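You operate a simulated robot arm through the tools that you are given. There is no shell and no other tool. Be economical: measure what you need, move in short steps, check, and stop when the job is done.

Carry out the task below with a simulated robot arm. There is one attempt and no reset: what you move stays moved.

## Task
Get the orange roller from the table drawer and roll ribs across the fondant sheet.
Fine: put the roller back and shut the drawer. Set down upright: orange hand roller.

It is judged by the outcome, as a careful person would: the job done as asked, and still so three seconds after it is handed in. It fails if anything else is knocked over, pushed out of place, dropped, spilled or broken. Flat cloth is picked up by pressing the open fingertips on it (5 to 10 N) and closing them slowly along it; thin cloth reads only 2 to 8 mm in the jaws.

## Robot
A 7-joint arm with a two-finger parallel gripper on a trunk, on a base that drives. Base frame: it is fixed to the floor where the robot stands at the start and does not move with it; the origin is under the middle of the robot, x ahead of it, y to its left, z up. Readings come in cm, degrees, newtons and seconds.
Its first joint turns from -166.0 to 166.0 degrees. Places, roughly: inside of the wooden top table drawer [80, 30, 60]; pink fondant disc [200, -200, 100]; white fondant disc [200, -200, 100]; wooden top table drawer [80, 20, 70]. Payload 1.57 kg.
The tool frame sits at the grasp point between the pads (the TCP): z along the fingers, y along the line on which they close. The tips reach 3 cm beyond it. Largest opening 8 cm; finger width 1.7, thickness 1.2; the body of the gripper, 4 by 8.2 cm, starts 8 cm behind the TCP.
Orientation is told as [roll, pitch, yaw] about the base's x, y, z axes, in that order, counted from this pose: with the fingers straight down and closing along the base's y, the tool's x points along the base's -x, its y along +y and its z along -z.

## Interface
- The arm moves only by the tool servo_tool. Its argument "deltas" is a list of rows, each a list of 7 numbers: the shift along the tool's x, y, z in cm, then the turn, a rotation vector about the tool's x, y, z in degrees, then the gripper command, from -1 (shut) to 1 (fully open), values between in proportion. In form: [[dx, dy, dz, rx, ry, rz, fingers], ...]. A call has 1 to 20 rows; each row is the pose to reach, as a shift and turn from the pose commanded when the call began, along the tool's axes at that moment. Rows are played at 5 a second. More than 5 cm and 8.6 degrees between two rows, or a gripper value outside its range, and nothing of the call is played. Where a pose cannot be reached the arm comes as near as it can. A force on the tool above 90 N (or 10 N above the force at the start of the call, whichever is more), or a blocked arm, ends the call early, and 0.2 s more pass. The fingers move at their own pace (about 15.3 cm/s each) and stop on an object; they squeeze with about 33 N. The grip force told is the motor's: it shows also when the fingers shut on nothing. Time passes only in rows, and 0.2 s behind the last, so rows that repeat a pose let the fingers close. It gives the time, the measured TCP pose, the force on the tool (base axes), the opening and the grip force at its end, in the units of the frame above (readings bear some noise), with the torque about the TCP (base axes, N m) and any sound that the robot's microphone picked up, and new pictures: "pictures" is both (left out), scene, wrist or none.
- Cameras (640 x 400 px; columns grow to the right, rows downward): "scene" is now at [-1.72, 17.19, 136.25]; the picture's right is [-0.22, -0.98, 0.00], its down [-0.63, 0.14, -0.76] and it looks along [0.74, -0.17, -0.65] (base axes); focal length 256 px, centre (320, 200). "wrist" rides on the gripper at [7.2, -0.7, -12.2] in the tool frame; the picture's right is [0.09, 1.00, 0.00], its down [-0.84, 0.08, -0.54] and it looks along [-0.54, 0.05, 0.84] (tool axes); focal length 238 px, centre (320, 200). There is no depth. A picture from a camera that has moved, and an enlarged one, comes with that camera's place and axes in the base frame and with its lens.
- steer(legs): drives the robot by 1 to 6 legs, each [ahead, left, turn to the left] in cm, cm and degrees, along the robot's own axes; the way and the turn of a leg run together, so that a leg with both is an arc; at most 150 cm and 180 degrees a leg. The arm and the cameras ride along, it lands a little off, and it stops where it bumps. It gives what a move gives, and a new picture of the scene camera.
- turn_head(pan, tilt): turns the head with the scene camera to pan (to the left, within 143 degrees either way) and tilt (down, from -29 to 69), counted from straight ahead of the robot. It gives what a move gives, and a new picture of the scene camera.
- zoom(camera, box): a new picture of the part [left, top, right, bottom] of that camera's present view, enlarged. The clock stands still meanwhile.
- sign_off(): hands the job in; it is judged then, once.

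Work in short steps. Places have to be worked out from the pictures, the camera data and where the tool is seen: move nearer, look again, correct. Check each grasp and each placing, and mend what went wrong. You have 120 turns and 260 pictures in all, those below and enlarged ones among them. Open the gripper and draw the arm clear of the work before you hand the job in, unless the task says otherwise; then end with one line.

The tools are called as name(argument=value, ...) on one line, values as JSON. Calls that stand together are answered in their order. servo_tool: Moves the arm, as the interface text tells. Its arguments: {"type":"object","properties":{"deltas":{"type":"array"},"pictures":{"type":"string","enum":["both","scene","wrist","none"]}},"required":["deltas"]} The other tools are called the same way: steer (legs) drives the base; turn_head (pan, tilt) turns the head that bears the scene camera; zoom (camera, box) takes an enlarged picture of a part of a camera's view; sign_off () hands the job in.

At the start:

```text
clock: 0.0
ee_pos: [62.53, -5.56, 106.53]
orientation: [0.0, 0.0, 0.0]
ft_force: [0.4, 0.1, 0.2]
torque: [0.01, -0.03, 0.0]
grip_width: 7.99
grasp_force: 0.1
robot x, y, heading: [0.04, 0.02, 0.1]
head pan, tilt: [-12.7, 40.2]
```

scene: 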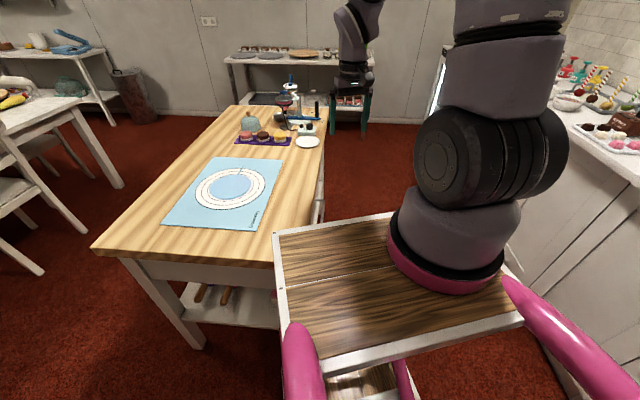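
wrist: 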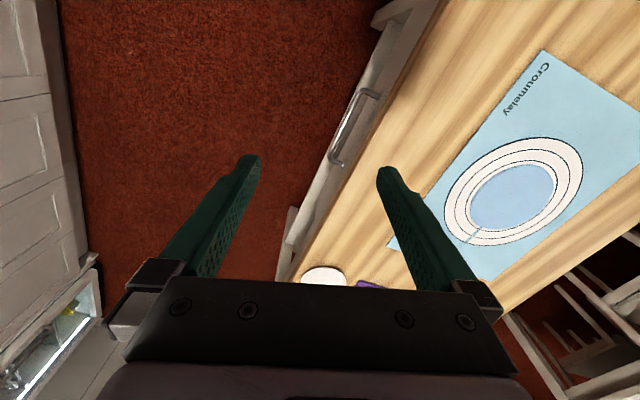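

I see the wooden-top table with a mat and a drawer with a handle on its right side. I look closer at the mat first.

zoom(camera="scene", box=[160, 60, 340, 240])

zoom(camera="wrist", box=[240, 0, 640, 300])

turn_head(pan=25, tilt=45)

```text
2.22 times, centred on (250, 150) of scene
camera zoom: at [-1.72, 17.19, 136.25], right [-0.22, -0.98, 0.0], down [-0.63, 0.14, -0.76], along [0.74, -0.17, -0.65], focal length 568 px, centre (476, 311)
```

zoom: 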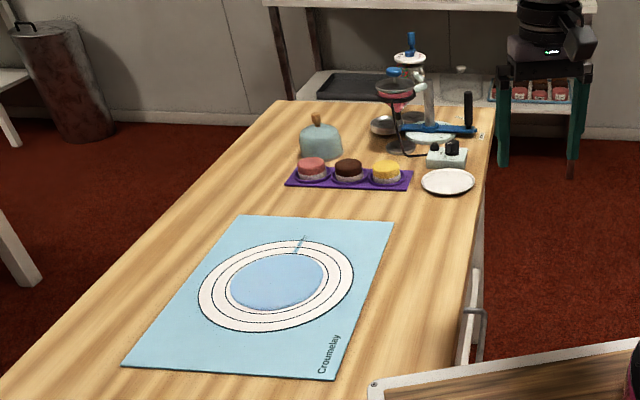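

```text
1.33 times, centred on (440, 150) of wrist
camera zoom: at [55.41, -6.2, 118.77], right [-0.09, 1.0, 0.0], down [0.84, 0.08, 0.54], along [0.54, 0.05, -0.84], focal length 318 px, centre (160, 267)
```

zoom: 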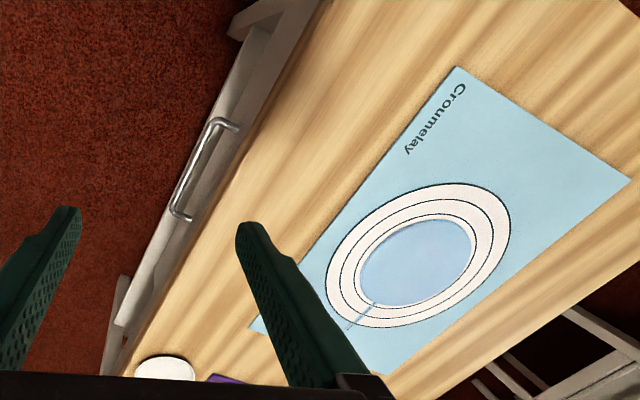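

```text
clock: 1.0
ee_pos: [62.54, -5.51, 106.62]
orientation: [0.1, 0.0, 0.0]
ft_force: [0.2, 0.5, -0.6]
torque: [-0.02, 0.0, 0.02]
grip_width: 7.98
grasp_force: 0.1
robot x, y, heading: [-0.16, -0.02, -0.1]
head pan, tilt: [25.0, 45.0]
camera scene: at [-2.62, 22.5, 135.56], right [0.42, -0.91, 0.0], down [-0.64, -0.3, -0.71], along [0.64, 0.3, -0.71], focal length 256 px, centre (320, 200)
```

scene: 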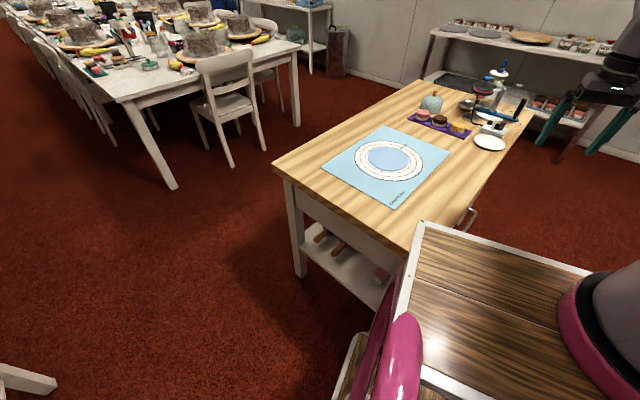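

The blue disc on the mat looks like the fondant sheet; table top is at z≈80, handle near (69,1.5,70) with the drawer opening toward (-0.33,-0.94). I look more closely at the handle.

zoom(camera="wrist", box=[280, 40, 440, 240])

turn_head(pan=-12, tilt=55)

```text
2.00 times, centred on (360, 140) of wrist
camera zoom: at [55.41, -6.2, 118.77], right [-0.09, 1.0, 0.0], down [0.84, 0.08, 0.54], along [0.54, 0.05, -0.84], focal length 477 px, centre (240, 320)
```

zoom: 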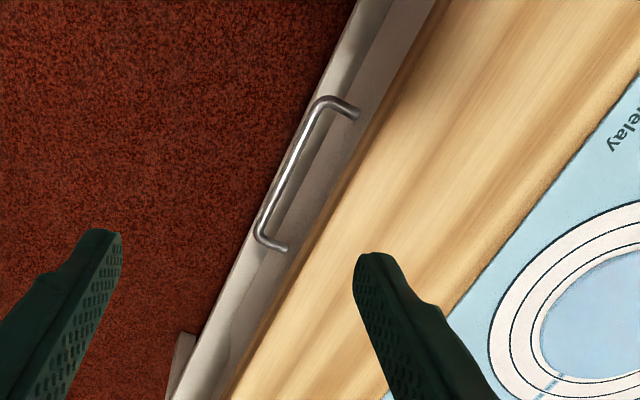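

```text
clock: 2.1
ee_pos: [62.51, -5.45, 106.6]
orientation: [0.0, 0.0, -0.1]
ft_force: [0.5, -0.6, 0.0]
torque: [0.0, 0.0, 0.0]
grip_width: 8.0
grasp_force: 0.0
robot x, y, heading: [0.35, 0.21, 0.1]
head pan, tilt: [-12.0, 55.0]
camera scene: at [-2.94, 17.57, 134.22], right [-0.21, -0.98, 0.0], down [-0.8, 0.17, -0.57], along [0.56, -0.12, -0.82], focal length 256 px, centre (320, 200)
```

scene: 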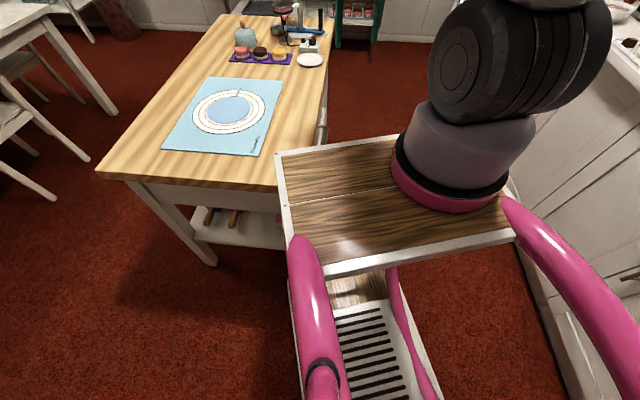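

I need a second view of the handle for its height: I lower and yaw the tool so the fingers line up with the drawer's normal.

servo_tool(deltas=[[0, -2, 4, 0, 0, 7, 1], [0, -4, 8, 0, 0, 14, 1], [0, -6, 11, 0, 0, 19, 1], [0, -8, 14, 0, 0, 19, 1], [0, -8, 14, 0, 0, 19, 1]], pictures="wrist")

```text
clock: 3.3
ee_pos: [62.64, -13.4, 92.43]
orientation: [0.0, 0.0, -19.0]
ft_force: [-0.2, 0.4, -0.2]
torque: [-0.03, 0.04, 0.02]
grip_width: 7.99
grasp_force: 0.0
robot x, y, heading: [-0.39, 0.11, 0.1]
head pan, tilt: [-12.0, 55.0]
camera wrist: at [55.67, -11.73, 104.57], right [0.24, 0.97, 0.0], down [0.82, -0.2, 0.54], along [0.53, -0.13, -0.84], focal length 238 px, centre (320, 200)
```

wrist: 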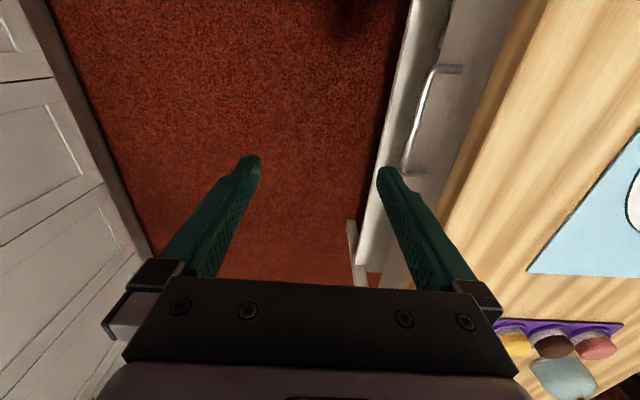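

Triangulated: handle bar centre ≈(69.1, 0.1, 68.5), direction -17.4°, ~3.5 cm off the drawer face. I go to a tilted pre-grasp pose above it with jaws at ~3 cm.

servo_tool(deltas=[[-0.45, 2.5, 2.8, -5, 0, -0.4, -0.25], [-0.9, 5, 5.6, -10, 0, -0.8, -0.25], [-1.35, 7.5, 8.4, -15, 0, -1.2, -0.25], [-1.8, 10, 11.2, -20, 0, -1.6, -0.25], [-1.8, 10, 11.2, -20, 0, -1.6, -0.25]], pictures="wrist")

```text
clock: 4.5
ee_pos: [67.59, -4.65, 81.36]
orientation: [20.0, -0.2, -17.4]
ft_force: [-0.2, -0.3, -0.4]
torque: [0.0, -0.01, -0.04]
grip_width: 3.0
grasp_force: 0.1
robot x, y, heading: [-0.11, -0.03, 0.2]
head pan, tilt: [-12.0, 55.0]
camera wrist: at [59.25, -7.08, 92.46], right [0.19, 0.92, 0.34], down [0.76, -0.36, 0.54], along [0.62, 0.16, -0.77], focal length 238 px, centre (320, 200)
```

wrist: 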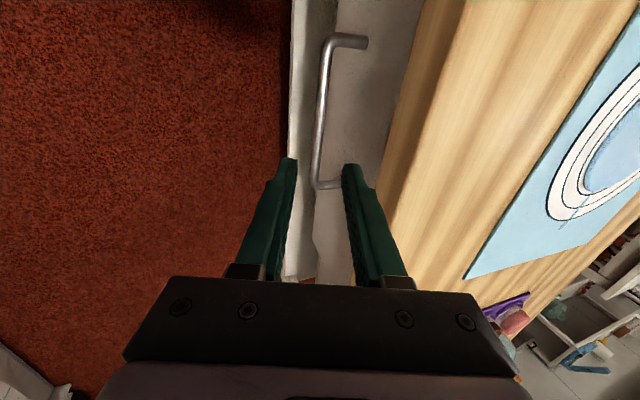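

The bar lies in line between the fingers. I advance along the tool axis, ending with the bar between the fingertips.

servo_tool(deltas=[[0, 0, 3, 0, 0, 0, -0.25], [0, 0, 6, 0, 0, 0, -0.25], [0, 0, 9, 0, 0, 0, -0.25], [0, 0, 12, 0, 0, 0, -0.25], [0, 0, 12, 0, 0, 0, -0.25]], pictures="wrist")

```text
clock: 5.7
ee_pos: [68.57, -0.81, 70.28]
orientation: [20.0, -0.2, -17.4]
ft_force: [0.4, 0.2, 0.8]
torque: [0.01, 0.01, -0.01]
grip_width: 3.0
grasp_force: 0.0
robot x, y, heading: [-0.04, 0.22, -0.2]
head pan, tilt: [-12.0, 55.0]
camera wrist: at [60.43, -3.21, 81.4], right [0.19, 0.92, 0.34], down [0.76, -0.36, 0.54], along [0.62, 0.16, -0.77], focal length 238 px, centre (320, 200)
```

wrist: 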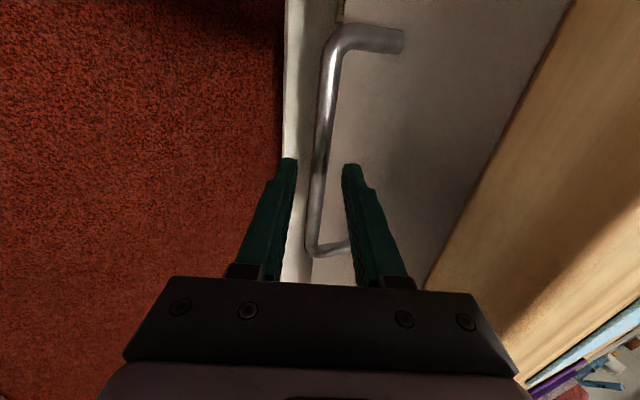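

Bar is between the fingers; no contact. I close the gripper.

servo_tool(deltas=[[0, 0, 0.3, 0, 0, 0, -0.7], [0, 0, 0.3, 0, 0, 0, -1], [0, 0, 0.3, 0, 0, 0, -1]], pictures="wrist")

```text
clock: 6.5
ee_pos: [68.71, -0.77, 70.08]
orientation: [20.1, -0.3, -17.4]
ft_force: [-1.1, 0.3, 11.6]
torque: [0.18, 0.33, -0.06]
grip_width: 1.17
grasp_force: 29.0
robot x, y, heading: [0.13, -0.15, 0.2]
head pan, tilt: [-12.0, 55.0]
camera wrist: at [60.48, -3.11, 81.14], right [0.19, 0.92, 0.34], down [0.76, -0.36, 0.54], along [0.62, 0.16, -0.77], focal length 238 px, centre (320, 200)
```

wrist: 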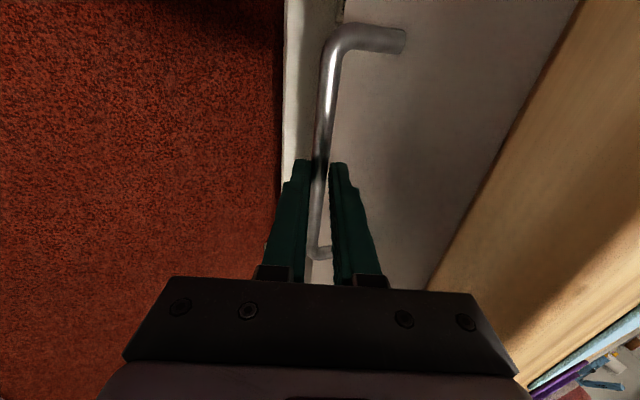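

Gripped (1.2 cm, 29 N). I pull the drawer outward horizontally along its normal, 10 cm first.

servo_tool(deltas=[[0, -1.88, -0.68, 0, 0, 0, -1], [0, -3.76, -1.37, 0, 0, 0, -1], [0, -5.64, -2.05, 0, 0, 0, -1], [0, -7.52, -2.74, 0, 0, 0, -1], [0, -9.4, -3.42, 0, 0, 0, -1]], pictures="wrist")

```text
clock: 7.7
ee_pos: [65.76, -10.17, 69.72]
orientation: [20.0, -0.3, -17.4]
ft_force: [-10.0, 3.8, 20.4]
torque: [0.15, -0.13, -0.29]
grip_width: 1.19
grasp_force: 29.2
robot x, y, heading: [0.23, -0.22, -0.2]
head pan, tilt: [-12.0, 55.0]
camera wrist: at [57.48, -12.53, 81.0], right [0.19, 0.92, 0.34], down [0.76, -0.36, 0.54], along [0.62, 0.16, -0.77], focal length 238 px, centre (320, 200)
```

wrist: 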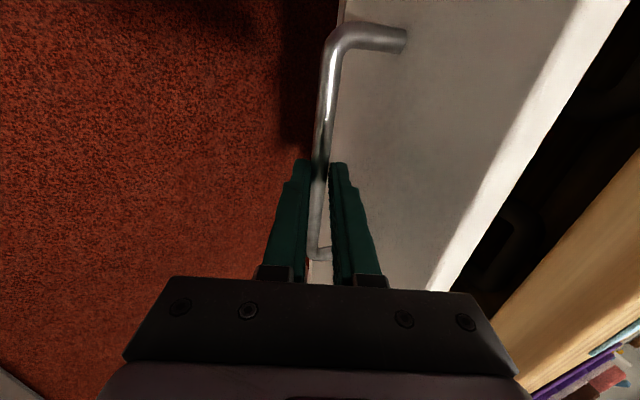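

The drawer slides. I continue about 16 cm more, easing slightly up and toward -x to relieve the side force.

servo_tool(deltas=[[0.3, -1.8, -0.9, 0, 0, 0, -1], [0.35, -3.7, -1.6, 0, 0, 0, -1], [0.4, -5.55, -2.3, 0, 0, 0, -1], [0.5, -7.4, -3.0, 0, 0, 0, -1], [0.55, -9.3, -3.65, 0, 0, 0, -1], [0.6, -11.2, -4.35, 0, 0, 0, -1], [0.65, -13.0, -5.0, 0, 0, 0, -1], [0.7, -15.0, -5.7, 0, 0, 0, -1]], pictures="both")

```text
clock: 9.5
ee_pos: [60.59, -25.38, 70.09]
orientation: [20.0, -0.5, -17.3]
ft_force: [25.6, -8.2, 6.6]
torque: [-0.14, -0.64, -0.67]
grip_width: 1.17
grasp_force: 29.4
robot x, y, heading: [-0.18, -0.12, 0.1]
head pan, tilt: [-12.0, 55.0]
camera scene: at [-2.87, 17.55, 134.22], right [-0.21, -0.98, 0.0], down [-0.8, 0.17, -0.57], along [0.56, -0.12, -0.82], focal length 256 px, centre (320, 200)
camera wrist: at [52.21, -27.73, 81.24], right [0.19, 0.92, 0.34], down [0.76, -0.36, 0.54], along [0.62, 0.16, -0.77], focal length 238 px, centre (320, 200)
```

scene: 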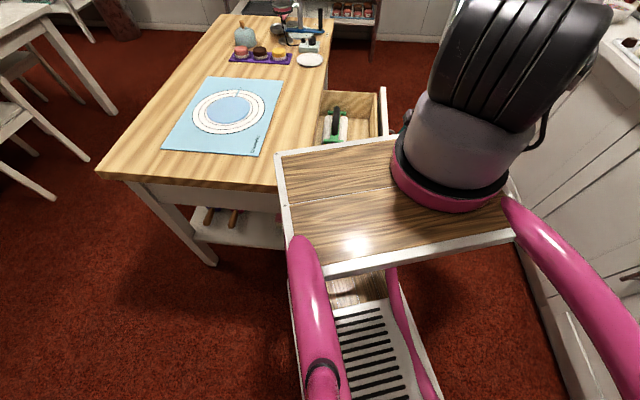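
wrist: 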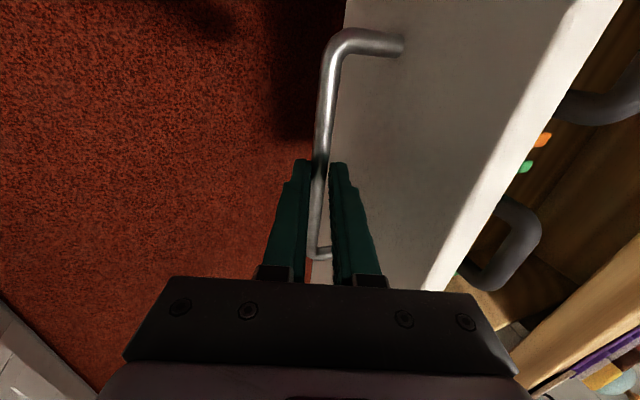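

The drawer is open ~26 cm and shows several tools. I release the handle, back out along the tool axis and look inside.

servo_tool(deltas=[[-0.2, 0, 0, 0, 0, 0, -0.25], [-0.2, 0, 0, 0, 0, 0, -0.25], [-0.2, 0, -4, 0, 0, 0, -0.25], [-0.2, 0, -8, 0, 0, 0, -0.25], [-0.2, 0, -12, 0, 0, 0, -0.25], [-0.2, 0, -16, 5, 0, 0, 0.5], [-0.2, 3, -20, 10, 0, 0, 1], [-0.2, 6, -24, 15, 0, 0, 1], [-0.2, 9, -27, 20, 0, 0, 1]], pictures="both")

```text
clock: 11.5
ee_pos: [59.9, -26.2, 98.58]
orientation: [0.0, -0.2, -17.4]
ft_force: [-0.6, -0.5, 0.0]
torque: [0.05, 0.02, -0.01]
grip_width: 8.0
grasp_force: 0.0
robot x, y, heading: [0.24, 0.14, 0.3]
head pan, tilt: [-12.0, 55.0]
camera scene: at [-2.9, 17.48, 134.23], right [-0.21, -0.98, 0.0], down [-0.8, 0.17, -0.57], along [0.56, -0.12, -0.82], focal length 256 px, centre (320, 200)
camera wrist: at [52.91, -24.66, 110.78], right [0.21, 0.98, 0.0], down [0.82, -0.18, 0.55], along [0.53, -0.12, -0.84], focal length 238 px, centre (320, 200)
```

scene: 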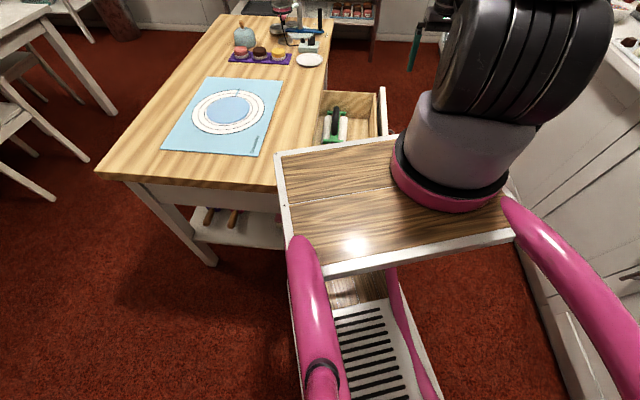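
wrist: 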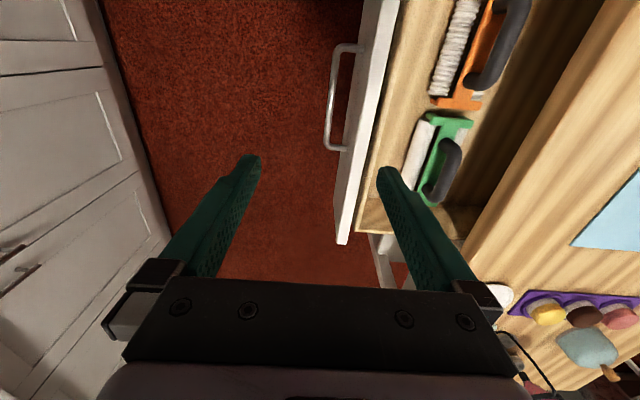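

Orange roller is the nearer one in the drawer. I move the wrist back toward the robot to see it fully.

servo_tool(deltas=[[4, 1.5, 0, 0, 0, 0, 1], [8, 3, 0, 0, 0, 0, 1], [12, 4.5, 0, 0, 0, 0, 1], [16, 6, 0, 0, 0, 0, 1], [16, 6, 0, 0, 0, 0, 1]], pictures="wrist")

zoom(camera="wrist", box=[320, 0, 640, 200])

```text
clock: 12.7
ee_pos: [52.63, -17.4, 98.67]
orientation: [0.1, -0.2, -17.5]
ft_force: [-0.6, 0.0, -0.6]
torque: [-0.03, 0.01, -0.01]
grip_width: 7.99
grasp_force: 0.2
out of reach, approached as far as the arm can: row 3, 4, 5
robot x, y, heading: [0.04, -0.51, 0.3]
head pan, tilt: [-12.0, 55.0]
camera wrist: at [45.61, -15.86, 110.77], right [0.21, 0.98, 0.0], down [0.82, -0.18, 0.54], along [0.53, -0.12, -0.84], focal length 238 px, centre (320, 200)
```

wrist: 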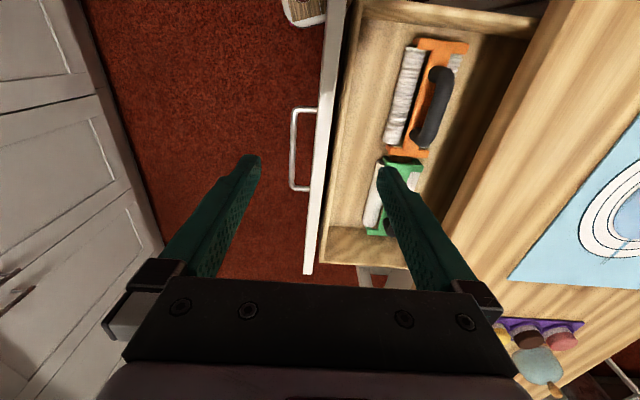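

```text
2.00 times, centred on (480, 100) of wrist
camera zoom: at [45.61, -15.86, 110.77], right [0.21, 0.98, 0.0], down [0.82, -0.18, 0.54], along [0.53, -0.12, -0.84], focal length 477 px, centre (0, 400)
```

zoom: 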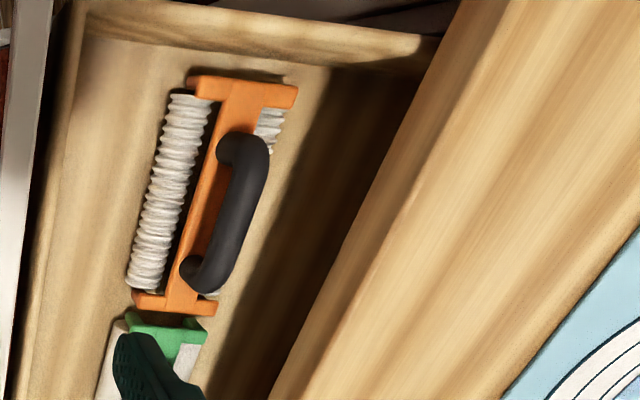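

The orange roller sits upright with its handle arch centre near (58.5, 0.8, 67). I move over it at a safe height for a closer check.

servo_tool(deltas=[[0, 3, 2.2, 0, 0, 0, 1], [0, 6, 4.4, 0, 0, 0, 1], [0, 9, 6.6, 0, 0, 0, 1], [0, 12, 8.8, 0, 0, 0, 1], [0, 15, 11, 0, 0, 0, 1], [0, 15, 11, 0, 0, 0, 1]], pictures="wrist")

```text
clock: 14.1
ee_pos: [57.48, -3.18, 87.72]
orientation: [0.0, -0.3, -17.5]
ft_force: [0.3, 0.6, 0.4]
torque: [0.01, -0.02, 0.0]
grip_width: 8.01
grasp_force: 0.1
robot x, y, heading: [-0.02, -0.07, 0.1]
head pan, tilt: [-12.0, 55.0]
camera wrist: at [50.34, -1.6, 99.82], right [0.21, 0.98, 0.0], down [0.82, -0.18, 0.55], along [0.53, -0.12, -0.84], focal length 238 px, centre (320, 200)
```

wrist: 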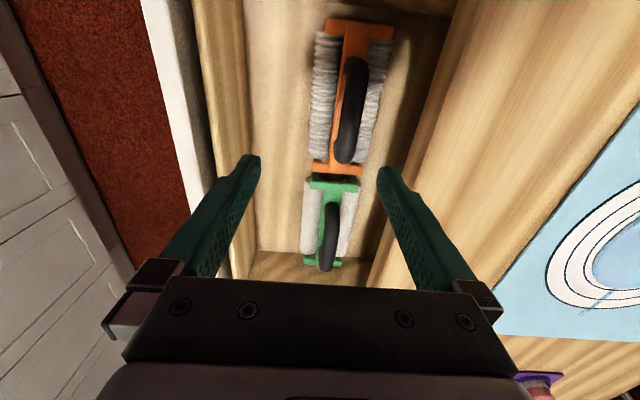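

Handle centre confirmed ≈(58.7, 0.5, 67), aligned with my yaw. I centre over it and descend most of the way with jaws at 5 cm.

servo_tool(deltas=[[0, 3.8, 0, 0, 0, 0, 0.3], [0, 3.8, 4, 0, 0, 0, 0.3], [0, 3.8, 8, 0, 0, 0, 0.3], [0, 3.8, 12, 0, 0, 0, 0.3], [0, 3.8, 15, 0, 0, 0, 0.3], [0, 3.8, 15, 0, 0, 0, 0.3]], pictures="both")

```text
clock: 15.5
ee_pos: [58.71, 0.49, 72.51]
orientation: [0.1, -0.2, -17.4]
ft_force: [0.6, 1.0, -0.5]
torque: [0.0, -0.03, 0.01]
grip_width: 5.21
grasp_force: 0.0
robot x, y, heading: [0.05, -0.07, 0.0]
head pan, tilt: [-12.0, 55.0]
camera scene: at [-2.94, 17.57, 134.21], right [-0.21, -0.98, 0.0], down [-0.8, 0.17, -0.57], along [0.56, -0.12, -0.82], focal length 256 px, centre (320, 200)
camera wrist: at [51.59, 2.08, 84.63], right [0.21, 0.98, 0.0], down [0.82, -0.18, 0.55], along [0.53, -0.12, -0.84], focal length 238 px, centre (320, 200)
```

scene: 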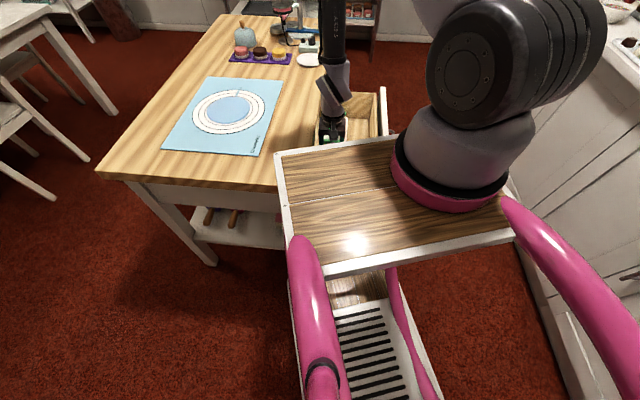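
wrist: 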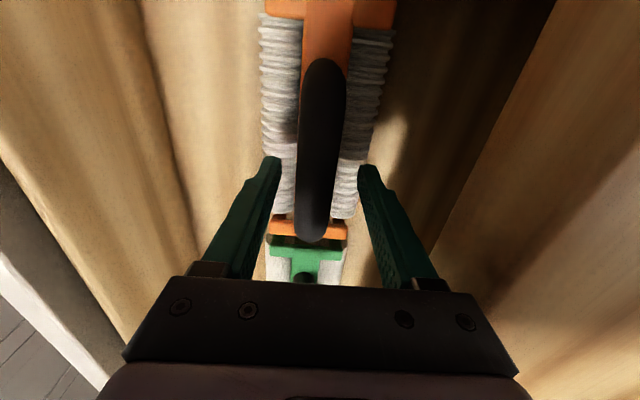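

The handle is centred between the fingers and about 3 cm thick. I descend the last 4.5 cm, watching the force.

servo_tool(deltas=[[-0.4, 0, 1.5, 0, 0, 0, 0.3], [-0.4, 0, 3, 0, 0, 0, 0.3], [-0.4, 0, 4, 0, 0, 0, 0.3], [-0.4, 0, 4.5, 0, 0, 0, 0.3], [-0.4, 0, 4.5, 0, 0, 0, 0.3]], pictures="wrist")

```text
clock: 16.7
ee_pos: [58.94, 0.27, 68.26]
orientation: [0.1, -0.3, -17.4]
ft_force: [-0.2, 0.6, -0.9]
torque: [-0.03, 0.0, -0.01]
grip_width: 5.21
grasp_force: 0.0
robot x, y, heading: [0.21, 0.2, -0.2]
head pan, tilt: [-12.0, 55.0]
camera wrist: at [51.88, 1.87, 80.33], right [0.21, 0.98, 0.0], down [0.82, -0.18, 0.55], along [0.53, -0.12, -0.84], focal length 238 px, centre (320, 200)
```

wrist: 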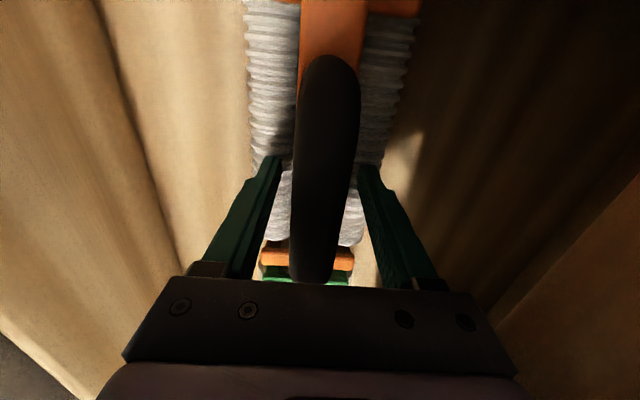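

No contact; fingertips straddle the handle. I go 1 cm lower and close.

servo_tool(deltas=[[0, 0, 0.6, 0, 0, 0, 0.3], [0, 0, 1.1, 0, 0, 0, 0.3], [0, 0, 1.1, 0, 0, 0, -0.3], [0, 0, 1.1, 0, 0, 0, -1], [0, 0, 1.1, 0, 0, 0, -1]], pictures="wrist")

```text
clock: 17.1
ee_pos: [58.97, 0.58, 68.06]
orientation: [0.3, -0.5, -17.3]
ft_force: [-7.6, 2.3, 44.1]
torque: [-0.18, 0.41, -0.1]
grip_width: 5.21
grasp_force: 0.0
robot x, y, heading: [-0.02, 0.36, -0.2]
head pan, tilt: [-12.0, 55.0]
stopped in row 2: the force on the tool passed its limit at 109 N (the readings are from after the stop); the commanded pose is now the measured one
camera wrist: at [51.92, 2.1, 80.15], right [0.21, 0.98, 0.0], down [0.82, -0.18, 0.55], along [0.54, -0.11, -0.84], focal length 238 px, centre (320, 200)
```

wrist: 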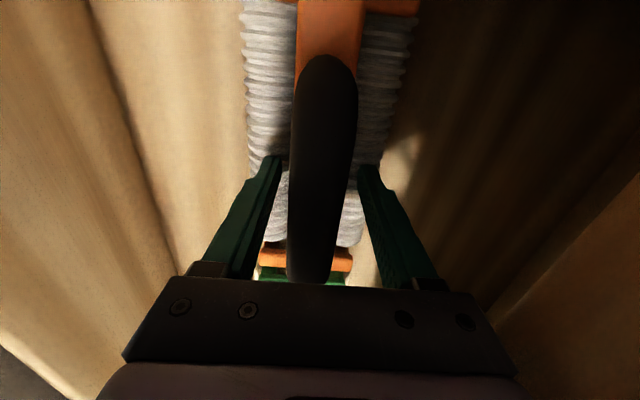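

The tips touched the rollers at z≈65; I back off 0.6 cm and close there.

servo_tool(deltas=[[0, 0, -0.6, 0, 0, 0, 0.3], [0, 0, -0.6, 0, 0, 0, -0.2], [0, 0, -0.6, 0, 0, 0, -0.6], [0, 0, -0.6, 0, 0, 0, -1], [0, 0, -0.6, 0, 0, 0, -1]], pictures="wrist")

```text
clock: 18.3
ee_pos: [59.07, 0.46, 68.59]
orientation: [0.2, -0.4, -17.4]
ft_force: [-0.1, 0.9, 0.5]
torque: [-0.01, -0.04, 0.01]
grip_width: 3.16
grasp_force: 33.1
robot x, y, heading: [-0.12, 0.13, 0.1]
head pan, tilt: [-12.0, 55.0]
camera wrist: at [52.01, 2.01, 80.61], right [0.21, 0.98, 0.0], down [0.82, -0.18, 0.55], along [0.54, -0.11, -0.84], focal length 238 px, centre (320, 200)
```

wrist: 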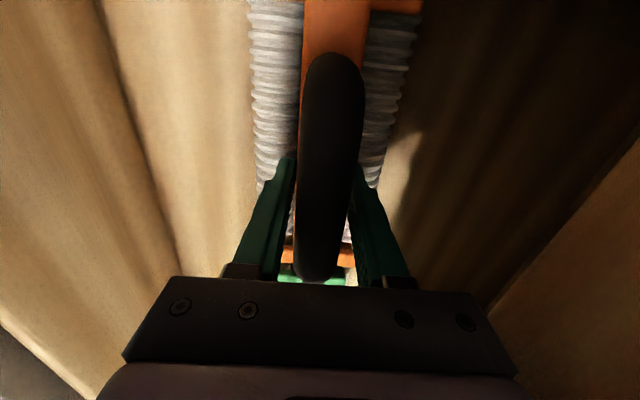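

Grip 3.16 cm, 33 N on the handle. I lift straight up slowly and check.

servo_tool(deltas=[[0, 0, -1.5, 0, 0, 0, -1], [0, 0, -3, 0, 0, 0, -1], [0, 0, -6, 0, 0, 0, -1], [0, 0, -9, 0, 0, 0, -1], [0, 0, -9, 0, 0, 0, -1]], pictures="wrist")

```text
clock: 19.5
ee_pos: [59.0, 0.44, 77.48]
orientation: [0.2, -0.5, -17.4]
ft_force: [0.0, -0.5, -3.3]
torque: [-0.04, -0.01, -0.01]
grip_width: 3.17
grasp_force: 33.0
robot x, y, heading: [0.22, 0.08, 0.2]
head pan, tilt: [-12.0, 55.0]
camera wrist: at [51.96, 1.95, 89.66], right [0.21, 0.98, 0.0], down [0.82, -0.18, 0.55], along [0.54, -0.11, -0.84], focal length 238 px, centre (320, 200)
```

wrist: 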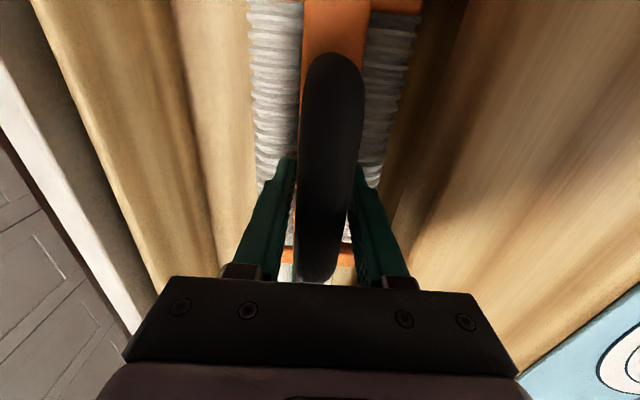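

Roller lifted cleanly (≈3.3 N extra). I raise further and view the fondant before moving over it.

servo_tool(deltas=[[0, 0, -4, 0, 0, 0, -1], [0, 0, -8, 0, 0, 0, -1], [0, 0, -12, 0, 0, 0, -1], [0, 0, -16, 0, 0, 0, -1], [0, 4, -18, 0, 0, 0, -1], [0, 8, -18, 0, 0, 0, -1], [0, 8, -18, 0, 0, 0, -1]], pictures="both")

zoom(camera="scene", box=[150, 60, 310, 160])

```text
clock: 21.1
ee_pos: [61.33, 8.18, 95.46]
orientation: [0.2, -0.4, -17.4]
ft_force: [-0.3, -0.9, -4.7]
torque: [0.0, -0.04, 0.01]
grip_width: 3.16
grasp_force: 33.4
robot x, y, heading: [-0.12, -0.04, -0.1]
head pan, tilt: [-12.0, 55.0]
camera scene: at [-2.93, 17.56, 134.21], right [-0.21, -0.98, 0.0], down [-0.8, 0.17, -0.57], along [0.56, -0.12, -0.82], focal length 256 px, centre (320, 200)
camera wrist: at [54.23, 9.67, 107.59], right [0.21, 0.98, 0.0], down [0.82, -0.18, 0.55], along [0.54, -0.11, -0.84], focal length 238 px, centre (320, 200)
```

scene: 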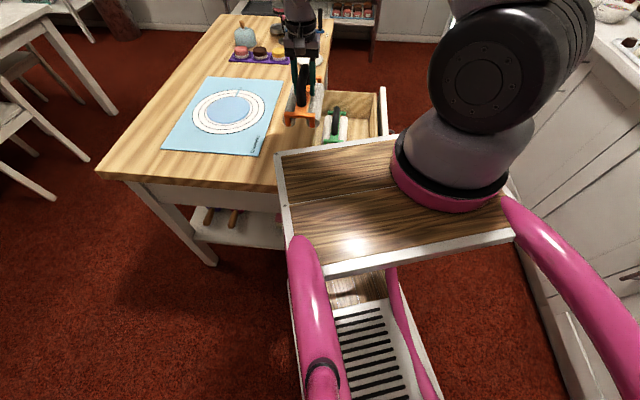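
wrist: 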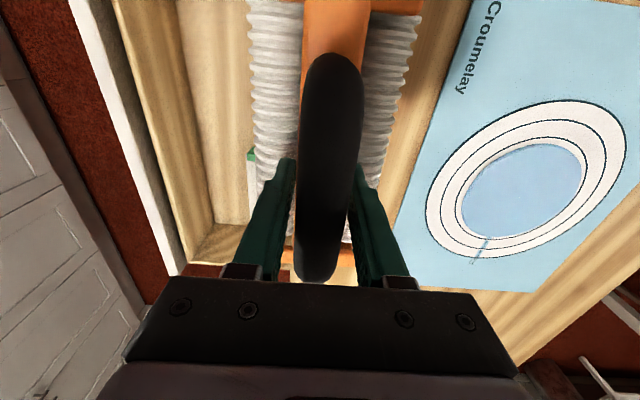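

```text
4.00 times, centred on (230, 110) of scene
camera zoom: at [-2.93, 17.56, 134.21], right [-0.21, -0.98, 0.0], down [-0.8, 0.17, -0.57], along [0.56, -0.12, -0.82], focal length 1023 px, centre (680, 560)
```

zoom: 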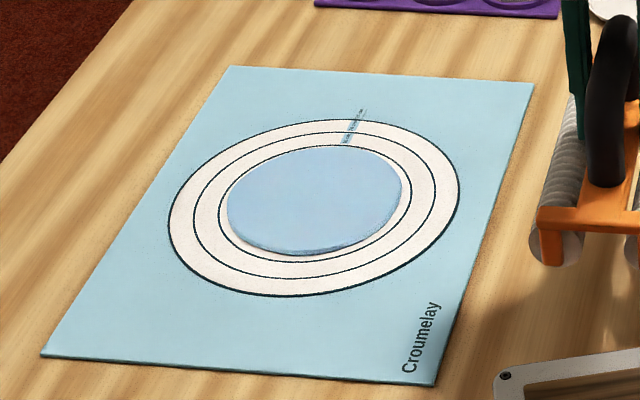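

The light-blue disc (≈15 cm, centre ≈(76.9, 32.6, 80.5)) is the fondant. I carry the roller above its centre at z≈94.

servo_tool(deltas=[[-1.2, 4, 0, 0, 0, 0, -1], [-2.4, 8, 0, 0, 0, 0, -1], [-3.6, 12, 0, 0, 0, 0, -1], [-4.8, 16, 0, 0, 0, 0, -1], [-6, 20, 0, 0, 0, 0, -1], [-7.2, 24, 0.5, 0, 0, 0, -1], [-8.5, 27.9, 1, 0, 0, 0, -1], [-8.5, 27.9, 1, 0, 0, 0, -1]], pictures="both")

zoom(camera="scene", box=[150, 30, 310, 160])

```text
clock: 22.9
ee_pos: [77.72, 32.26, 94.58]
orientation: [0.1, -0.5, -17.4]
ft_force: [0.3, 0.6, -2.8]
torque: [0.0, -0.04, -0.01]
grip_width: 3.16
grasp_force: 32.8
robot x, y, heading: [0.1, 0.06, -0.0]
head pan, tilt: [-12.0, 55.0]
camera scene: at [-2.94, 17.58, 134.21], right [-0.21, -0.98, 0.0], down [-0.8, 0.17, -0.57], along [0.56, -0.12, -0.82], focal length 256 px, centre (320, 200)
camera wrist: at [70.66, 33.81, 106.6], right [0.21, 0.98, 0.0], down [0.82, -0.18, 0.55], along [0.54, -0.11, -0.84], focal length 238 px, centre (320, 200)
```

scene: 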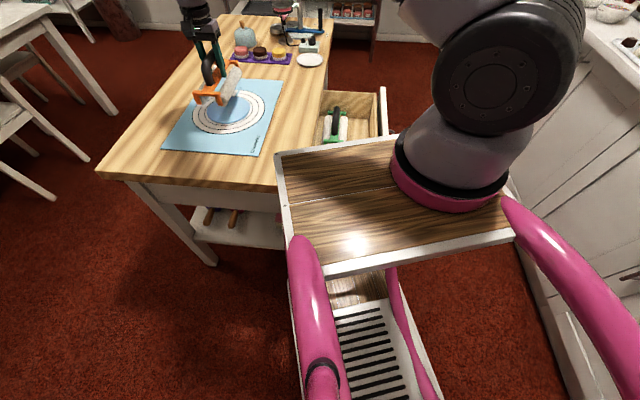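
wrist: 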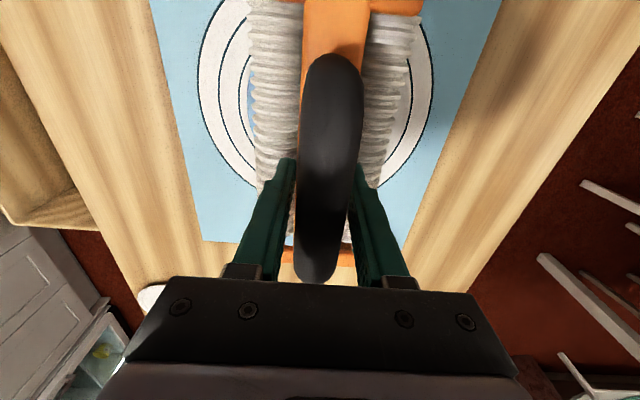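

```text
3.08 times, centred on (230, 95) of scene
camera zoom: at [-2.94, 17.58, 134.21], right [-0.21, -0.98, 0.0], down [-0.8, 0.17, -0.57], along [0.56, -0.12, -0.82], focal length 787 px, centre (597, 523)
```

zoom: 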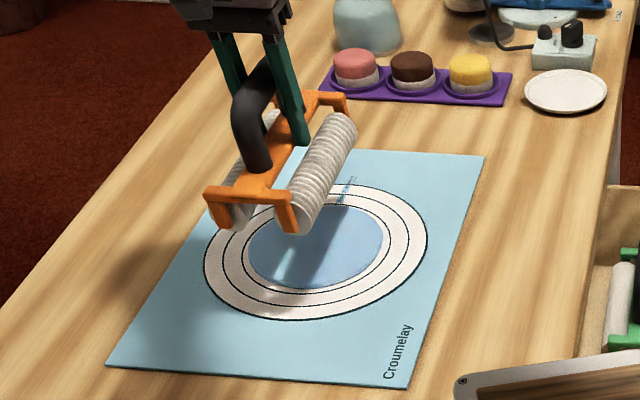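

Over the disc. I lower 4 cm, then continue in small steps until I feel contact.

servo_tool(deltas=[[0, 0, 2, 0, 0, 0, -1], [0, 0, 4, 0, 0, 0, -1], [0, 0, 5, 0, 0, 0, -1], [0, 0, 5, 0, 0, 0, -1]], pictures="scene")

zoom(camera="scene", box=[170, 50, 290, 140])

```text
clock: 23.9
ee_pos: [77.81, 32.33, 89.52]
orientation: [0.2, -0.4, -17.5]
ft_force: [0.8, -0.3, -4.5]
torque: [-0.03, -0.05, 0.02]
grip_width: 3.17
grasp_force: 32.8
robot x, y, heading: [0.07, 0.25, 0.0]
head pan, tilt: [-12.0, 55.0]
camera scene: at [-2.93, 17.58, 134.21], right [-0.21, -0.98, 0.0], down [-0.8, 0.17, -0.57], along [0.56, -0.12, -0.82], focal length 256 px, centre (320, 200)
```

scene: 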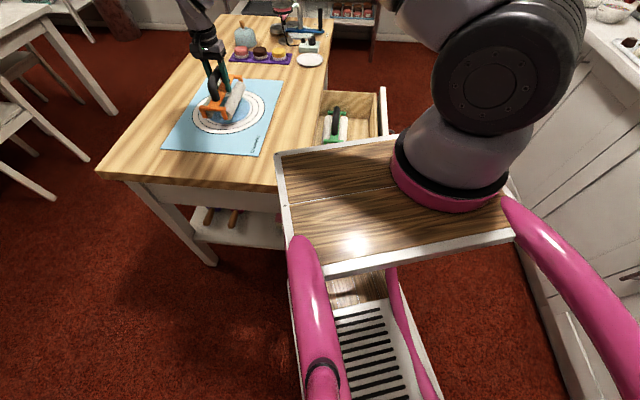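

```text
4.44 times, centred on (230, 95) of scene
camera zoom: at [-2.93, 17.58, 134.21], right [-0.21, -0.98, 0.0], down [-0.8, 0.17, -0.57], along [0.56, -0.12, -0.82], focal length 1137 px, centre (720, 667)
```

zoom: 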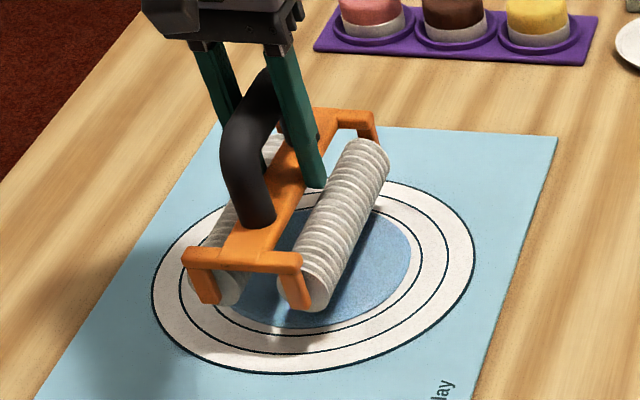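

Bottom is about 1–2 cm above the sheet. I step down 0.6 cm.

servo_tool(deltas=[[0, 0, 0.3, 0, 0, 0, -1], [0, 0, 0.6, 0, 0, 0, -1], [0, 0, 0.6, 0, 0, 0, -1]], pictures="none")

servo_tool(deltas=[[0, 0, 0.3, 0, 0, 0, -1], [0, 0, 0.3, 0, 0, 0, -1]], pictures="none")

servo_tool(deltas=[[0, 0, 0.2, 0, 0, 0, -1], [0, 0, 0.2, 0, 0, 0, -1]], pictures="none")

```text
clock: 24.7
ee_pos: [77.89, 32.24, 89.12]
orientation: [0.2, -0.3, -17.3]
ft_force: [0.6, 0.0, -3.6]
torque: [0.0, -0.01, 0.02]
grip_width: 3.17
grasp_force: 32.7
robot x, y, heading: [0.15, -0.06, 0.2]
head pan, tilt: [-12.0, 55.0]
```

```text
clock: 25.3
ee_pos: [77.75, 32.33, 88.86]
orientation: [0.1, -0.4, -17.4]
ft_force: [0.0, 0.0, -4.7]
torque: [-0.03, 0.0, -0.01]
grip_width: 3.16
grasp_force: 32.6
robot x, y, heading: [-0.32, 0.4, 0.1]
head pan, tilt: [-12.0, 55.0]
```

```text
clock: 25.9
ee_pos: [77.75, 32.37, 88.6]
orientation: [0.3, -0.4, -17.4]
ft_force: [0.3, 0.1, -3.9]
torque: [0.01, -0.02, -0.02]
grip_width: 3.15
grasp_force: 33.5
robot x, y, heading: [-0.18, -0.35, 0.2]
head pan, tilt: [-12.0, 55.0]
```

No contact yet at 88.6; I look and continue down.

servo_tool(deltas=[[0, 0, 0.3, 0, 0, 0, -1], [0, 0, 0.3, 0, 0, 0, -1]], pictures="none")

zoom(camera="scene", box=[180, 70, 280, 140])

```text
clock: 26.5
ee_pos: [77.67, 32.28, 88.4]
orientation: [0.2, -0.4, -17.4]
ft_force: [-0.3, 0.1, -4.5]
torque: [-0.01, -0.04, 0.01]
grip_width: 3.16
grasp_force: 32.6
robot x, y, heading: [-0.16, -0.06, 0.2]
head pan, tilt: [-12.0, 55.0]
```

```text
5.71 times, centred on (230, 105) of scene
camera zoom: at [-2.93, 17.58, 134.21], right [-0.21, -0.98, 0.0], down [-0.8, 0.17, -0.57], along [0.56, -0.12, -0.82], focal length 1462 px, centre (834, 743)
```

zoom: 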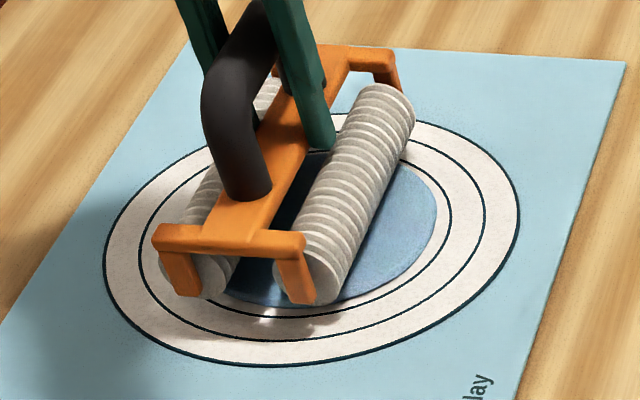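

Alignment is good. I keep stepping down in 0.3 cm steps.

servo_tool(deltas=[[0, 0, 0.3, 0, 0, 0, -1], [0, 0, 0.3, 0, 0, 0, -1]], pictures="none")

servo_tool(deltas=[[0, 0, 0.2, 0, 0, 0, -1], [0, 0, 0.2, 0, 0, 0, -1]], pictures="none")

servo_tool(deltas=[[0, 0, 0.2, 0, 0, 0, -1], [0, 0, 0.2, 0, 0, 0, -1]], pictures="none")

```text
clock: 27.1
ee_pos: [77.83, 32.11, 88.08]
orientation: [0.2, -0.4, -17.4]
ft_force: [-0.2, -0.9, -0.2]
torque: [-0.13, 0.19, 0.01]
grip_width: 3.16
grasp_force: 33.1
robot x, y, heading: [0.17, 0.17, 0.0]
head pan, tilt: [-12.0, 55.0]
```

```text
clock: 27.7
ee_pos: [77.77, 32.11, 87.95]
orientation: [0.2, -0.5, -17.4]
ft_force: [-5.6, -3.9, 23.3]
torque: [-0.04, 0.75, -0.03]
grip_width: 3.17
grasp_force: 33.1
robot x, y, heading: [-0.34, 0.05, 0.0]
head pan, tilt: [-12.0, 55.0]
```

```text
clock: 28.3
ee_pos: [77.67, 32.28, 87.73]
orientation: [0.4, -0.6, -17.5]
ft_force: [2.5, 1.4, 28.8]
torque: [-0.01, 0.03, -0.07]
grip_width: 3.17
grasp_force: 33.1
robot x, y, heading: [0.2, -0.07, 0.2]
head pan, tilt: [-12.0, 55.0]
```

Contact at z≈88; now pressing ≈30 N. I roll slowly across toward the far edge (+tool y).

servo_tool(deltas=[[0, 1, 0, 0, 0, 0, -1], [0, 2, 0, 0, 0, 0, -1], [0, 3, 0, 0, 0, 0, -1], [0, 4, 0, 0, 0, 0, -1], [0, 5, 0, 0, 0, 0, -1], [0, 5, 0, 0, 0, 0, -1]], pictures="scene")

zoom(camera="scene", box=[170, 60, 290, 150])

```text
clock: 29.7
ee_pos: [79.22, 37.04, 87.45]
orientation: [0.1, -0.4, -17.5]
ft_force: [-1.2, -4.5, 7.9]
torque: [-0.71, 0.04, -0.04]
grip_width: 3.14
grasp_force: 32.7
robot x, y, heading: [0.0, -0.14, 0.1]
head pan, tilt: [-12.0, 55.0]
camera scene: at [-2.97, 17.55, 134.22], right [-0.21, -0.98, 0.0], down [-0.8, 0.17, -0.57], along [0.56, -0.12, -0.82], focal length 256 px, centre (320, 200)
```

scene: 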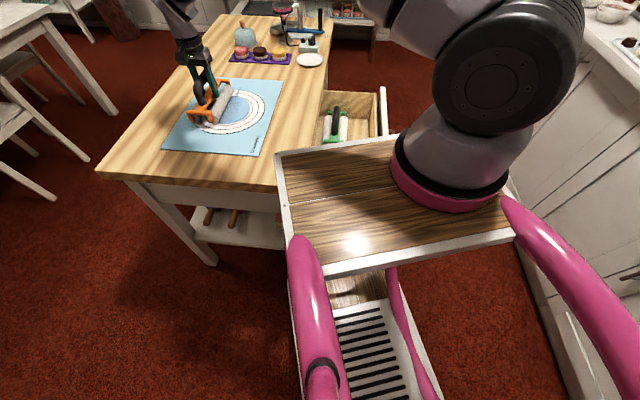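

```text
4.44 times, centred on (230, 105) of scene
camera zoom: at [-2.97, 17.55, 134.22], right [-0.21, -0.98, 0.0], down [-0.8, 0.17, -0.57], along [0.56, -0.12, -0.82], focal length 1137 px, centre (720, 622)
```

zoom: 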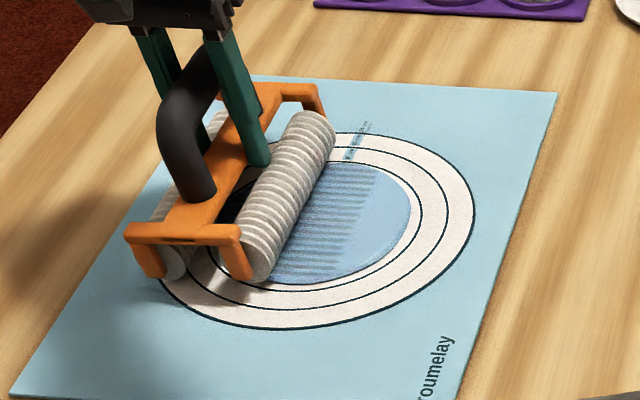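

Ribs are appearing and the sheet stays put. I roll back across to the near edge.

servo_tool(deltas=[[0, -1, 0, 0, 0, 0, -1], [0, -2, 0, 0, 0, 0, -1], [0, -3, 0, 0, 0, 0, -1], [0, -4, 0, 0, 0, 0, -1], [0, -5, 0, 0, 0, 0, -1], [0, -6, 0, 0, 0, 0, -1], [0, -7, 0, 0, 0, 0, -1], [0, -8, 0, 0, 0, 0, -1], [0, -9, 0, 0, 0, 0, -1], [0, -10, 0, 0, 0, 0, -1], [0, -11, 0, 0, 0, 0, -1], [0, -11, 0, 0, 0, 0, -1]], pictures="scene")

zoom(camera="scene", box=[170, 60, 290, 150])

```text
clock: 32.3
ee_pos: [76.02, 26.32, 87.71]
orientation: [0.2, -0.4, -17.4]
ft_force: [0.0, -1.0, -4.0]
torque: [-0.04, 0.0, -0.04]
grip_width: 3.16
grasp_force: 32.9
robot x, y, heading: [0.04, -0.03, 0.1]
head pan, tilt: [-12.0, 55.0]
camera scene: at [-2.93, 17.58, 134.21], right [-0.21, -0.98, 0.0], down [-0.8, 0.17, -0.57], along [0.56, -0.12, -0.82], focal length 256 px, centre (320, 200)
```

scene: 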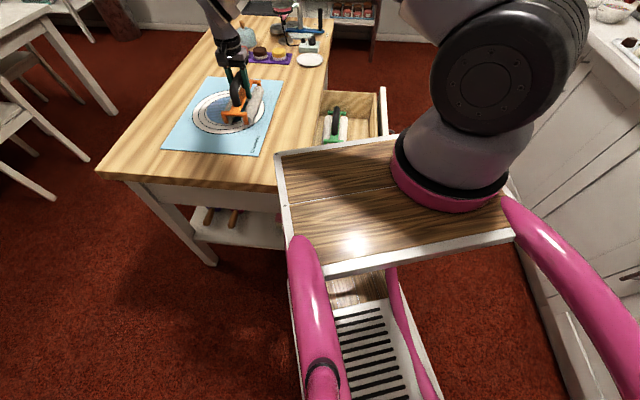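

```text
4.44 times, centred on (230, 105) of scene
camera zoom: at [-2.93, 17.58, 134.21], right [-0.21, -0.98, 0.0], down [-0.8, 0.17, -0.57], along [0.56, -0.12, -0.82], focal length 1137 px, centre (720, 622)
```

zoom: 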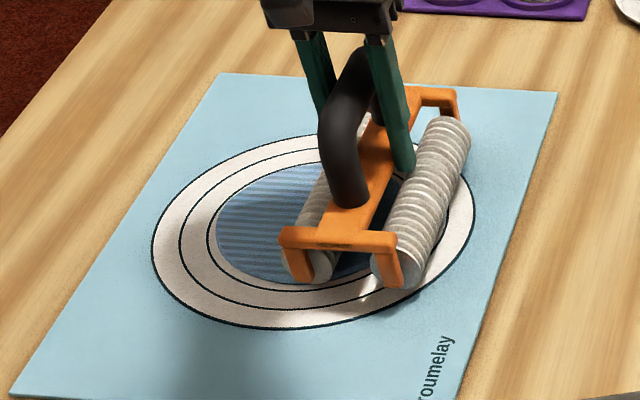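

Ribs cover the far part; contact was lost at the end. I lift and inspect the near part.

servo_tool(deltas=[[0, 0, -3, 0, 0, 0, -1], [0, -2, -6, 0, 0, 0, -1], [0, -5, -8, 0, 0, 0, -1], [0, -8, -8, 0, 0, 0, -1], [0, -8, -8, 0, 0, 0, -1]], pictures="scene")

zoom(camera="scene", box=[180, 70, 280, 150])

```text
clock: 33.5
ee_pos: [73.48, 18.62, 95.46]
orientation: [0.1, -0.4, -17.4]
ft_force: [-0.1, -0.4, -4.2]
torque: [-0.03, -0.01, -0.01]
grip_width: 3.19
grasp_force: 33.2
robot x, y, heading: [0.19, -0.57, -0.1]
head pan, tilt: [-12.0, 55.0]
camera scene: at [-2.92, 17.58, 134.21], right [-0.21, -0.98, 0.0], down [-0.8, 0.17, -0.57], along [0.56, -0.12, -0.82], focal length 256 px, centre (320, 200)
```

scene: 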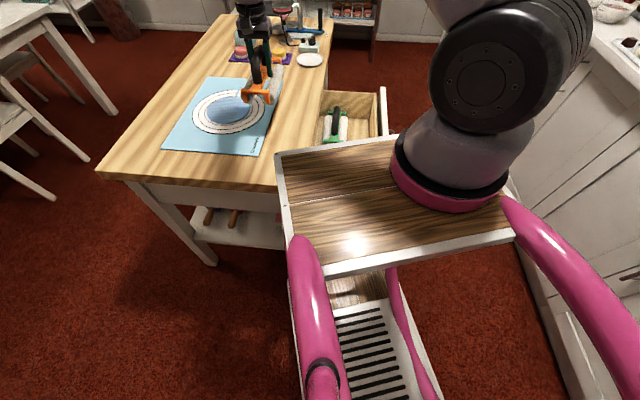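

```text
5.00 times, centred on (230, 110) of scene
camera zoom: at [-2.92, 17.58, 134.21], right [-0.21, -0.98, 0.0], down [-0.8, 0.17, -0.57], along [0.56, -0.12, -0.82], focal length 1279 px, centre (770, 650)
```

zoom: 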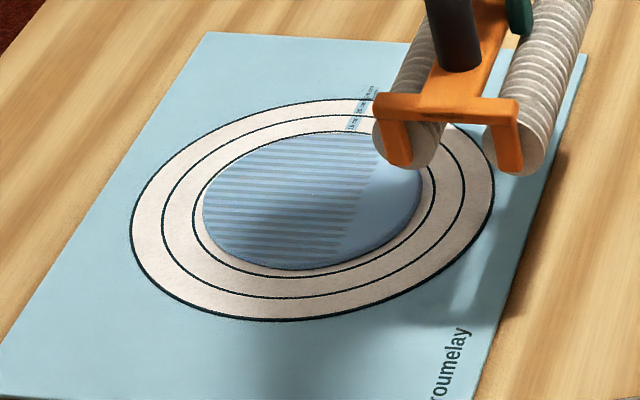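

The near ~40% still lacks ribs. I go back over the centre, press again and roll the near part in short checked chunks.

servo_tool(deltas=[[0, 4, 0, 0, 0, 0, -1], [0, 8, 0, 0, 0, 0, -1], [0, 12, 2, 0, 0, 0, -1], [0, 14, 5, 0, 0, 0, -1], [0, 14, 7.4, 0, 0, 0, -1], [0, 14, 8.0, 0, 0, 0, -1], [0, 14, 8.0, 0, 0, 0, -1]], pictures="none")

```text
clock: 35.1
ee_pos: [77.57, 32.15, 87.64]
orientation: [0.2, -0.4, -17.4]
ft_force: [0.1, 0.1, -4.8]
torque: [-0.01, -0.04, 0.0]
grip_width: 3.13
grasp_force: 33.2
robot x, y, heading: [-0.1, -0.01, 0.1]
head pan, tilt: [-12.0, 55.0]
```

No contact at 87.6 (already-pressed area). I lower 0.25 cm more.

servo_tool(deltas=[[0, 0, 0.15, 0, 0, 0, -1], [0, 0, 0.25, 0, 0, 0, -1], [0, 0, 0.25, 0, 0, 0, -1]], pictures="none")

```text
clock: 35.9
ee_pos: [77.68, 32.13, 87.51]
orientation: [0.3, -0.5, -17.4]
ft_force: [-6.9, -2.4, 24.7]
torque: [-0.02, 0.67, -0.1]
grip_width: 3.15
grasp_force: 32.6
robot x, y, heading: [-0.08, 0.23, -0.2]
head pan, tilt: [-12.0, 55.0]
```

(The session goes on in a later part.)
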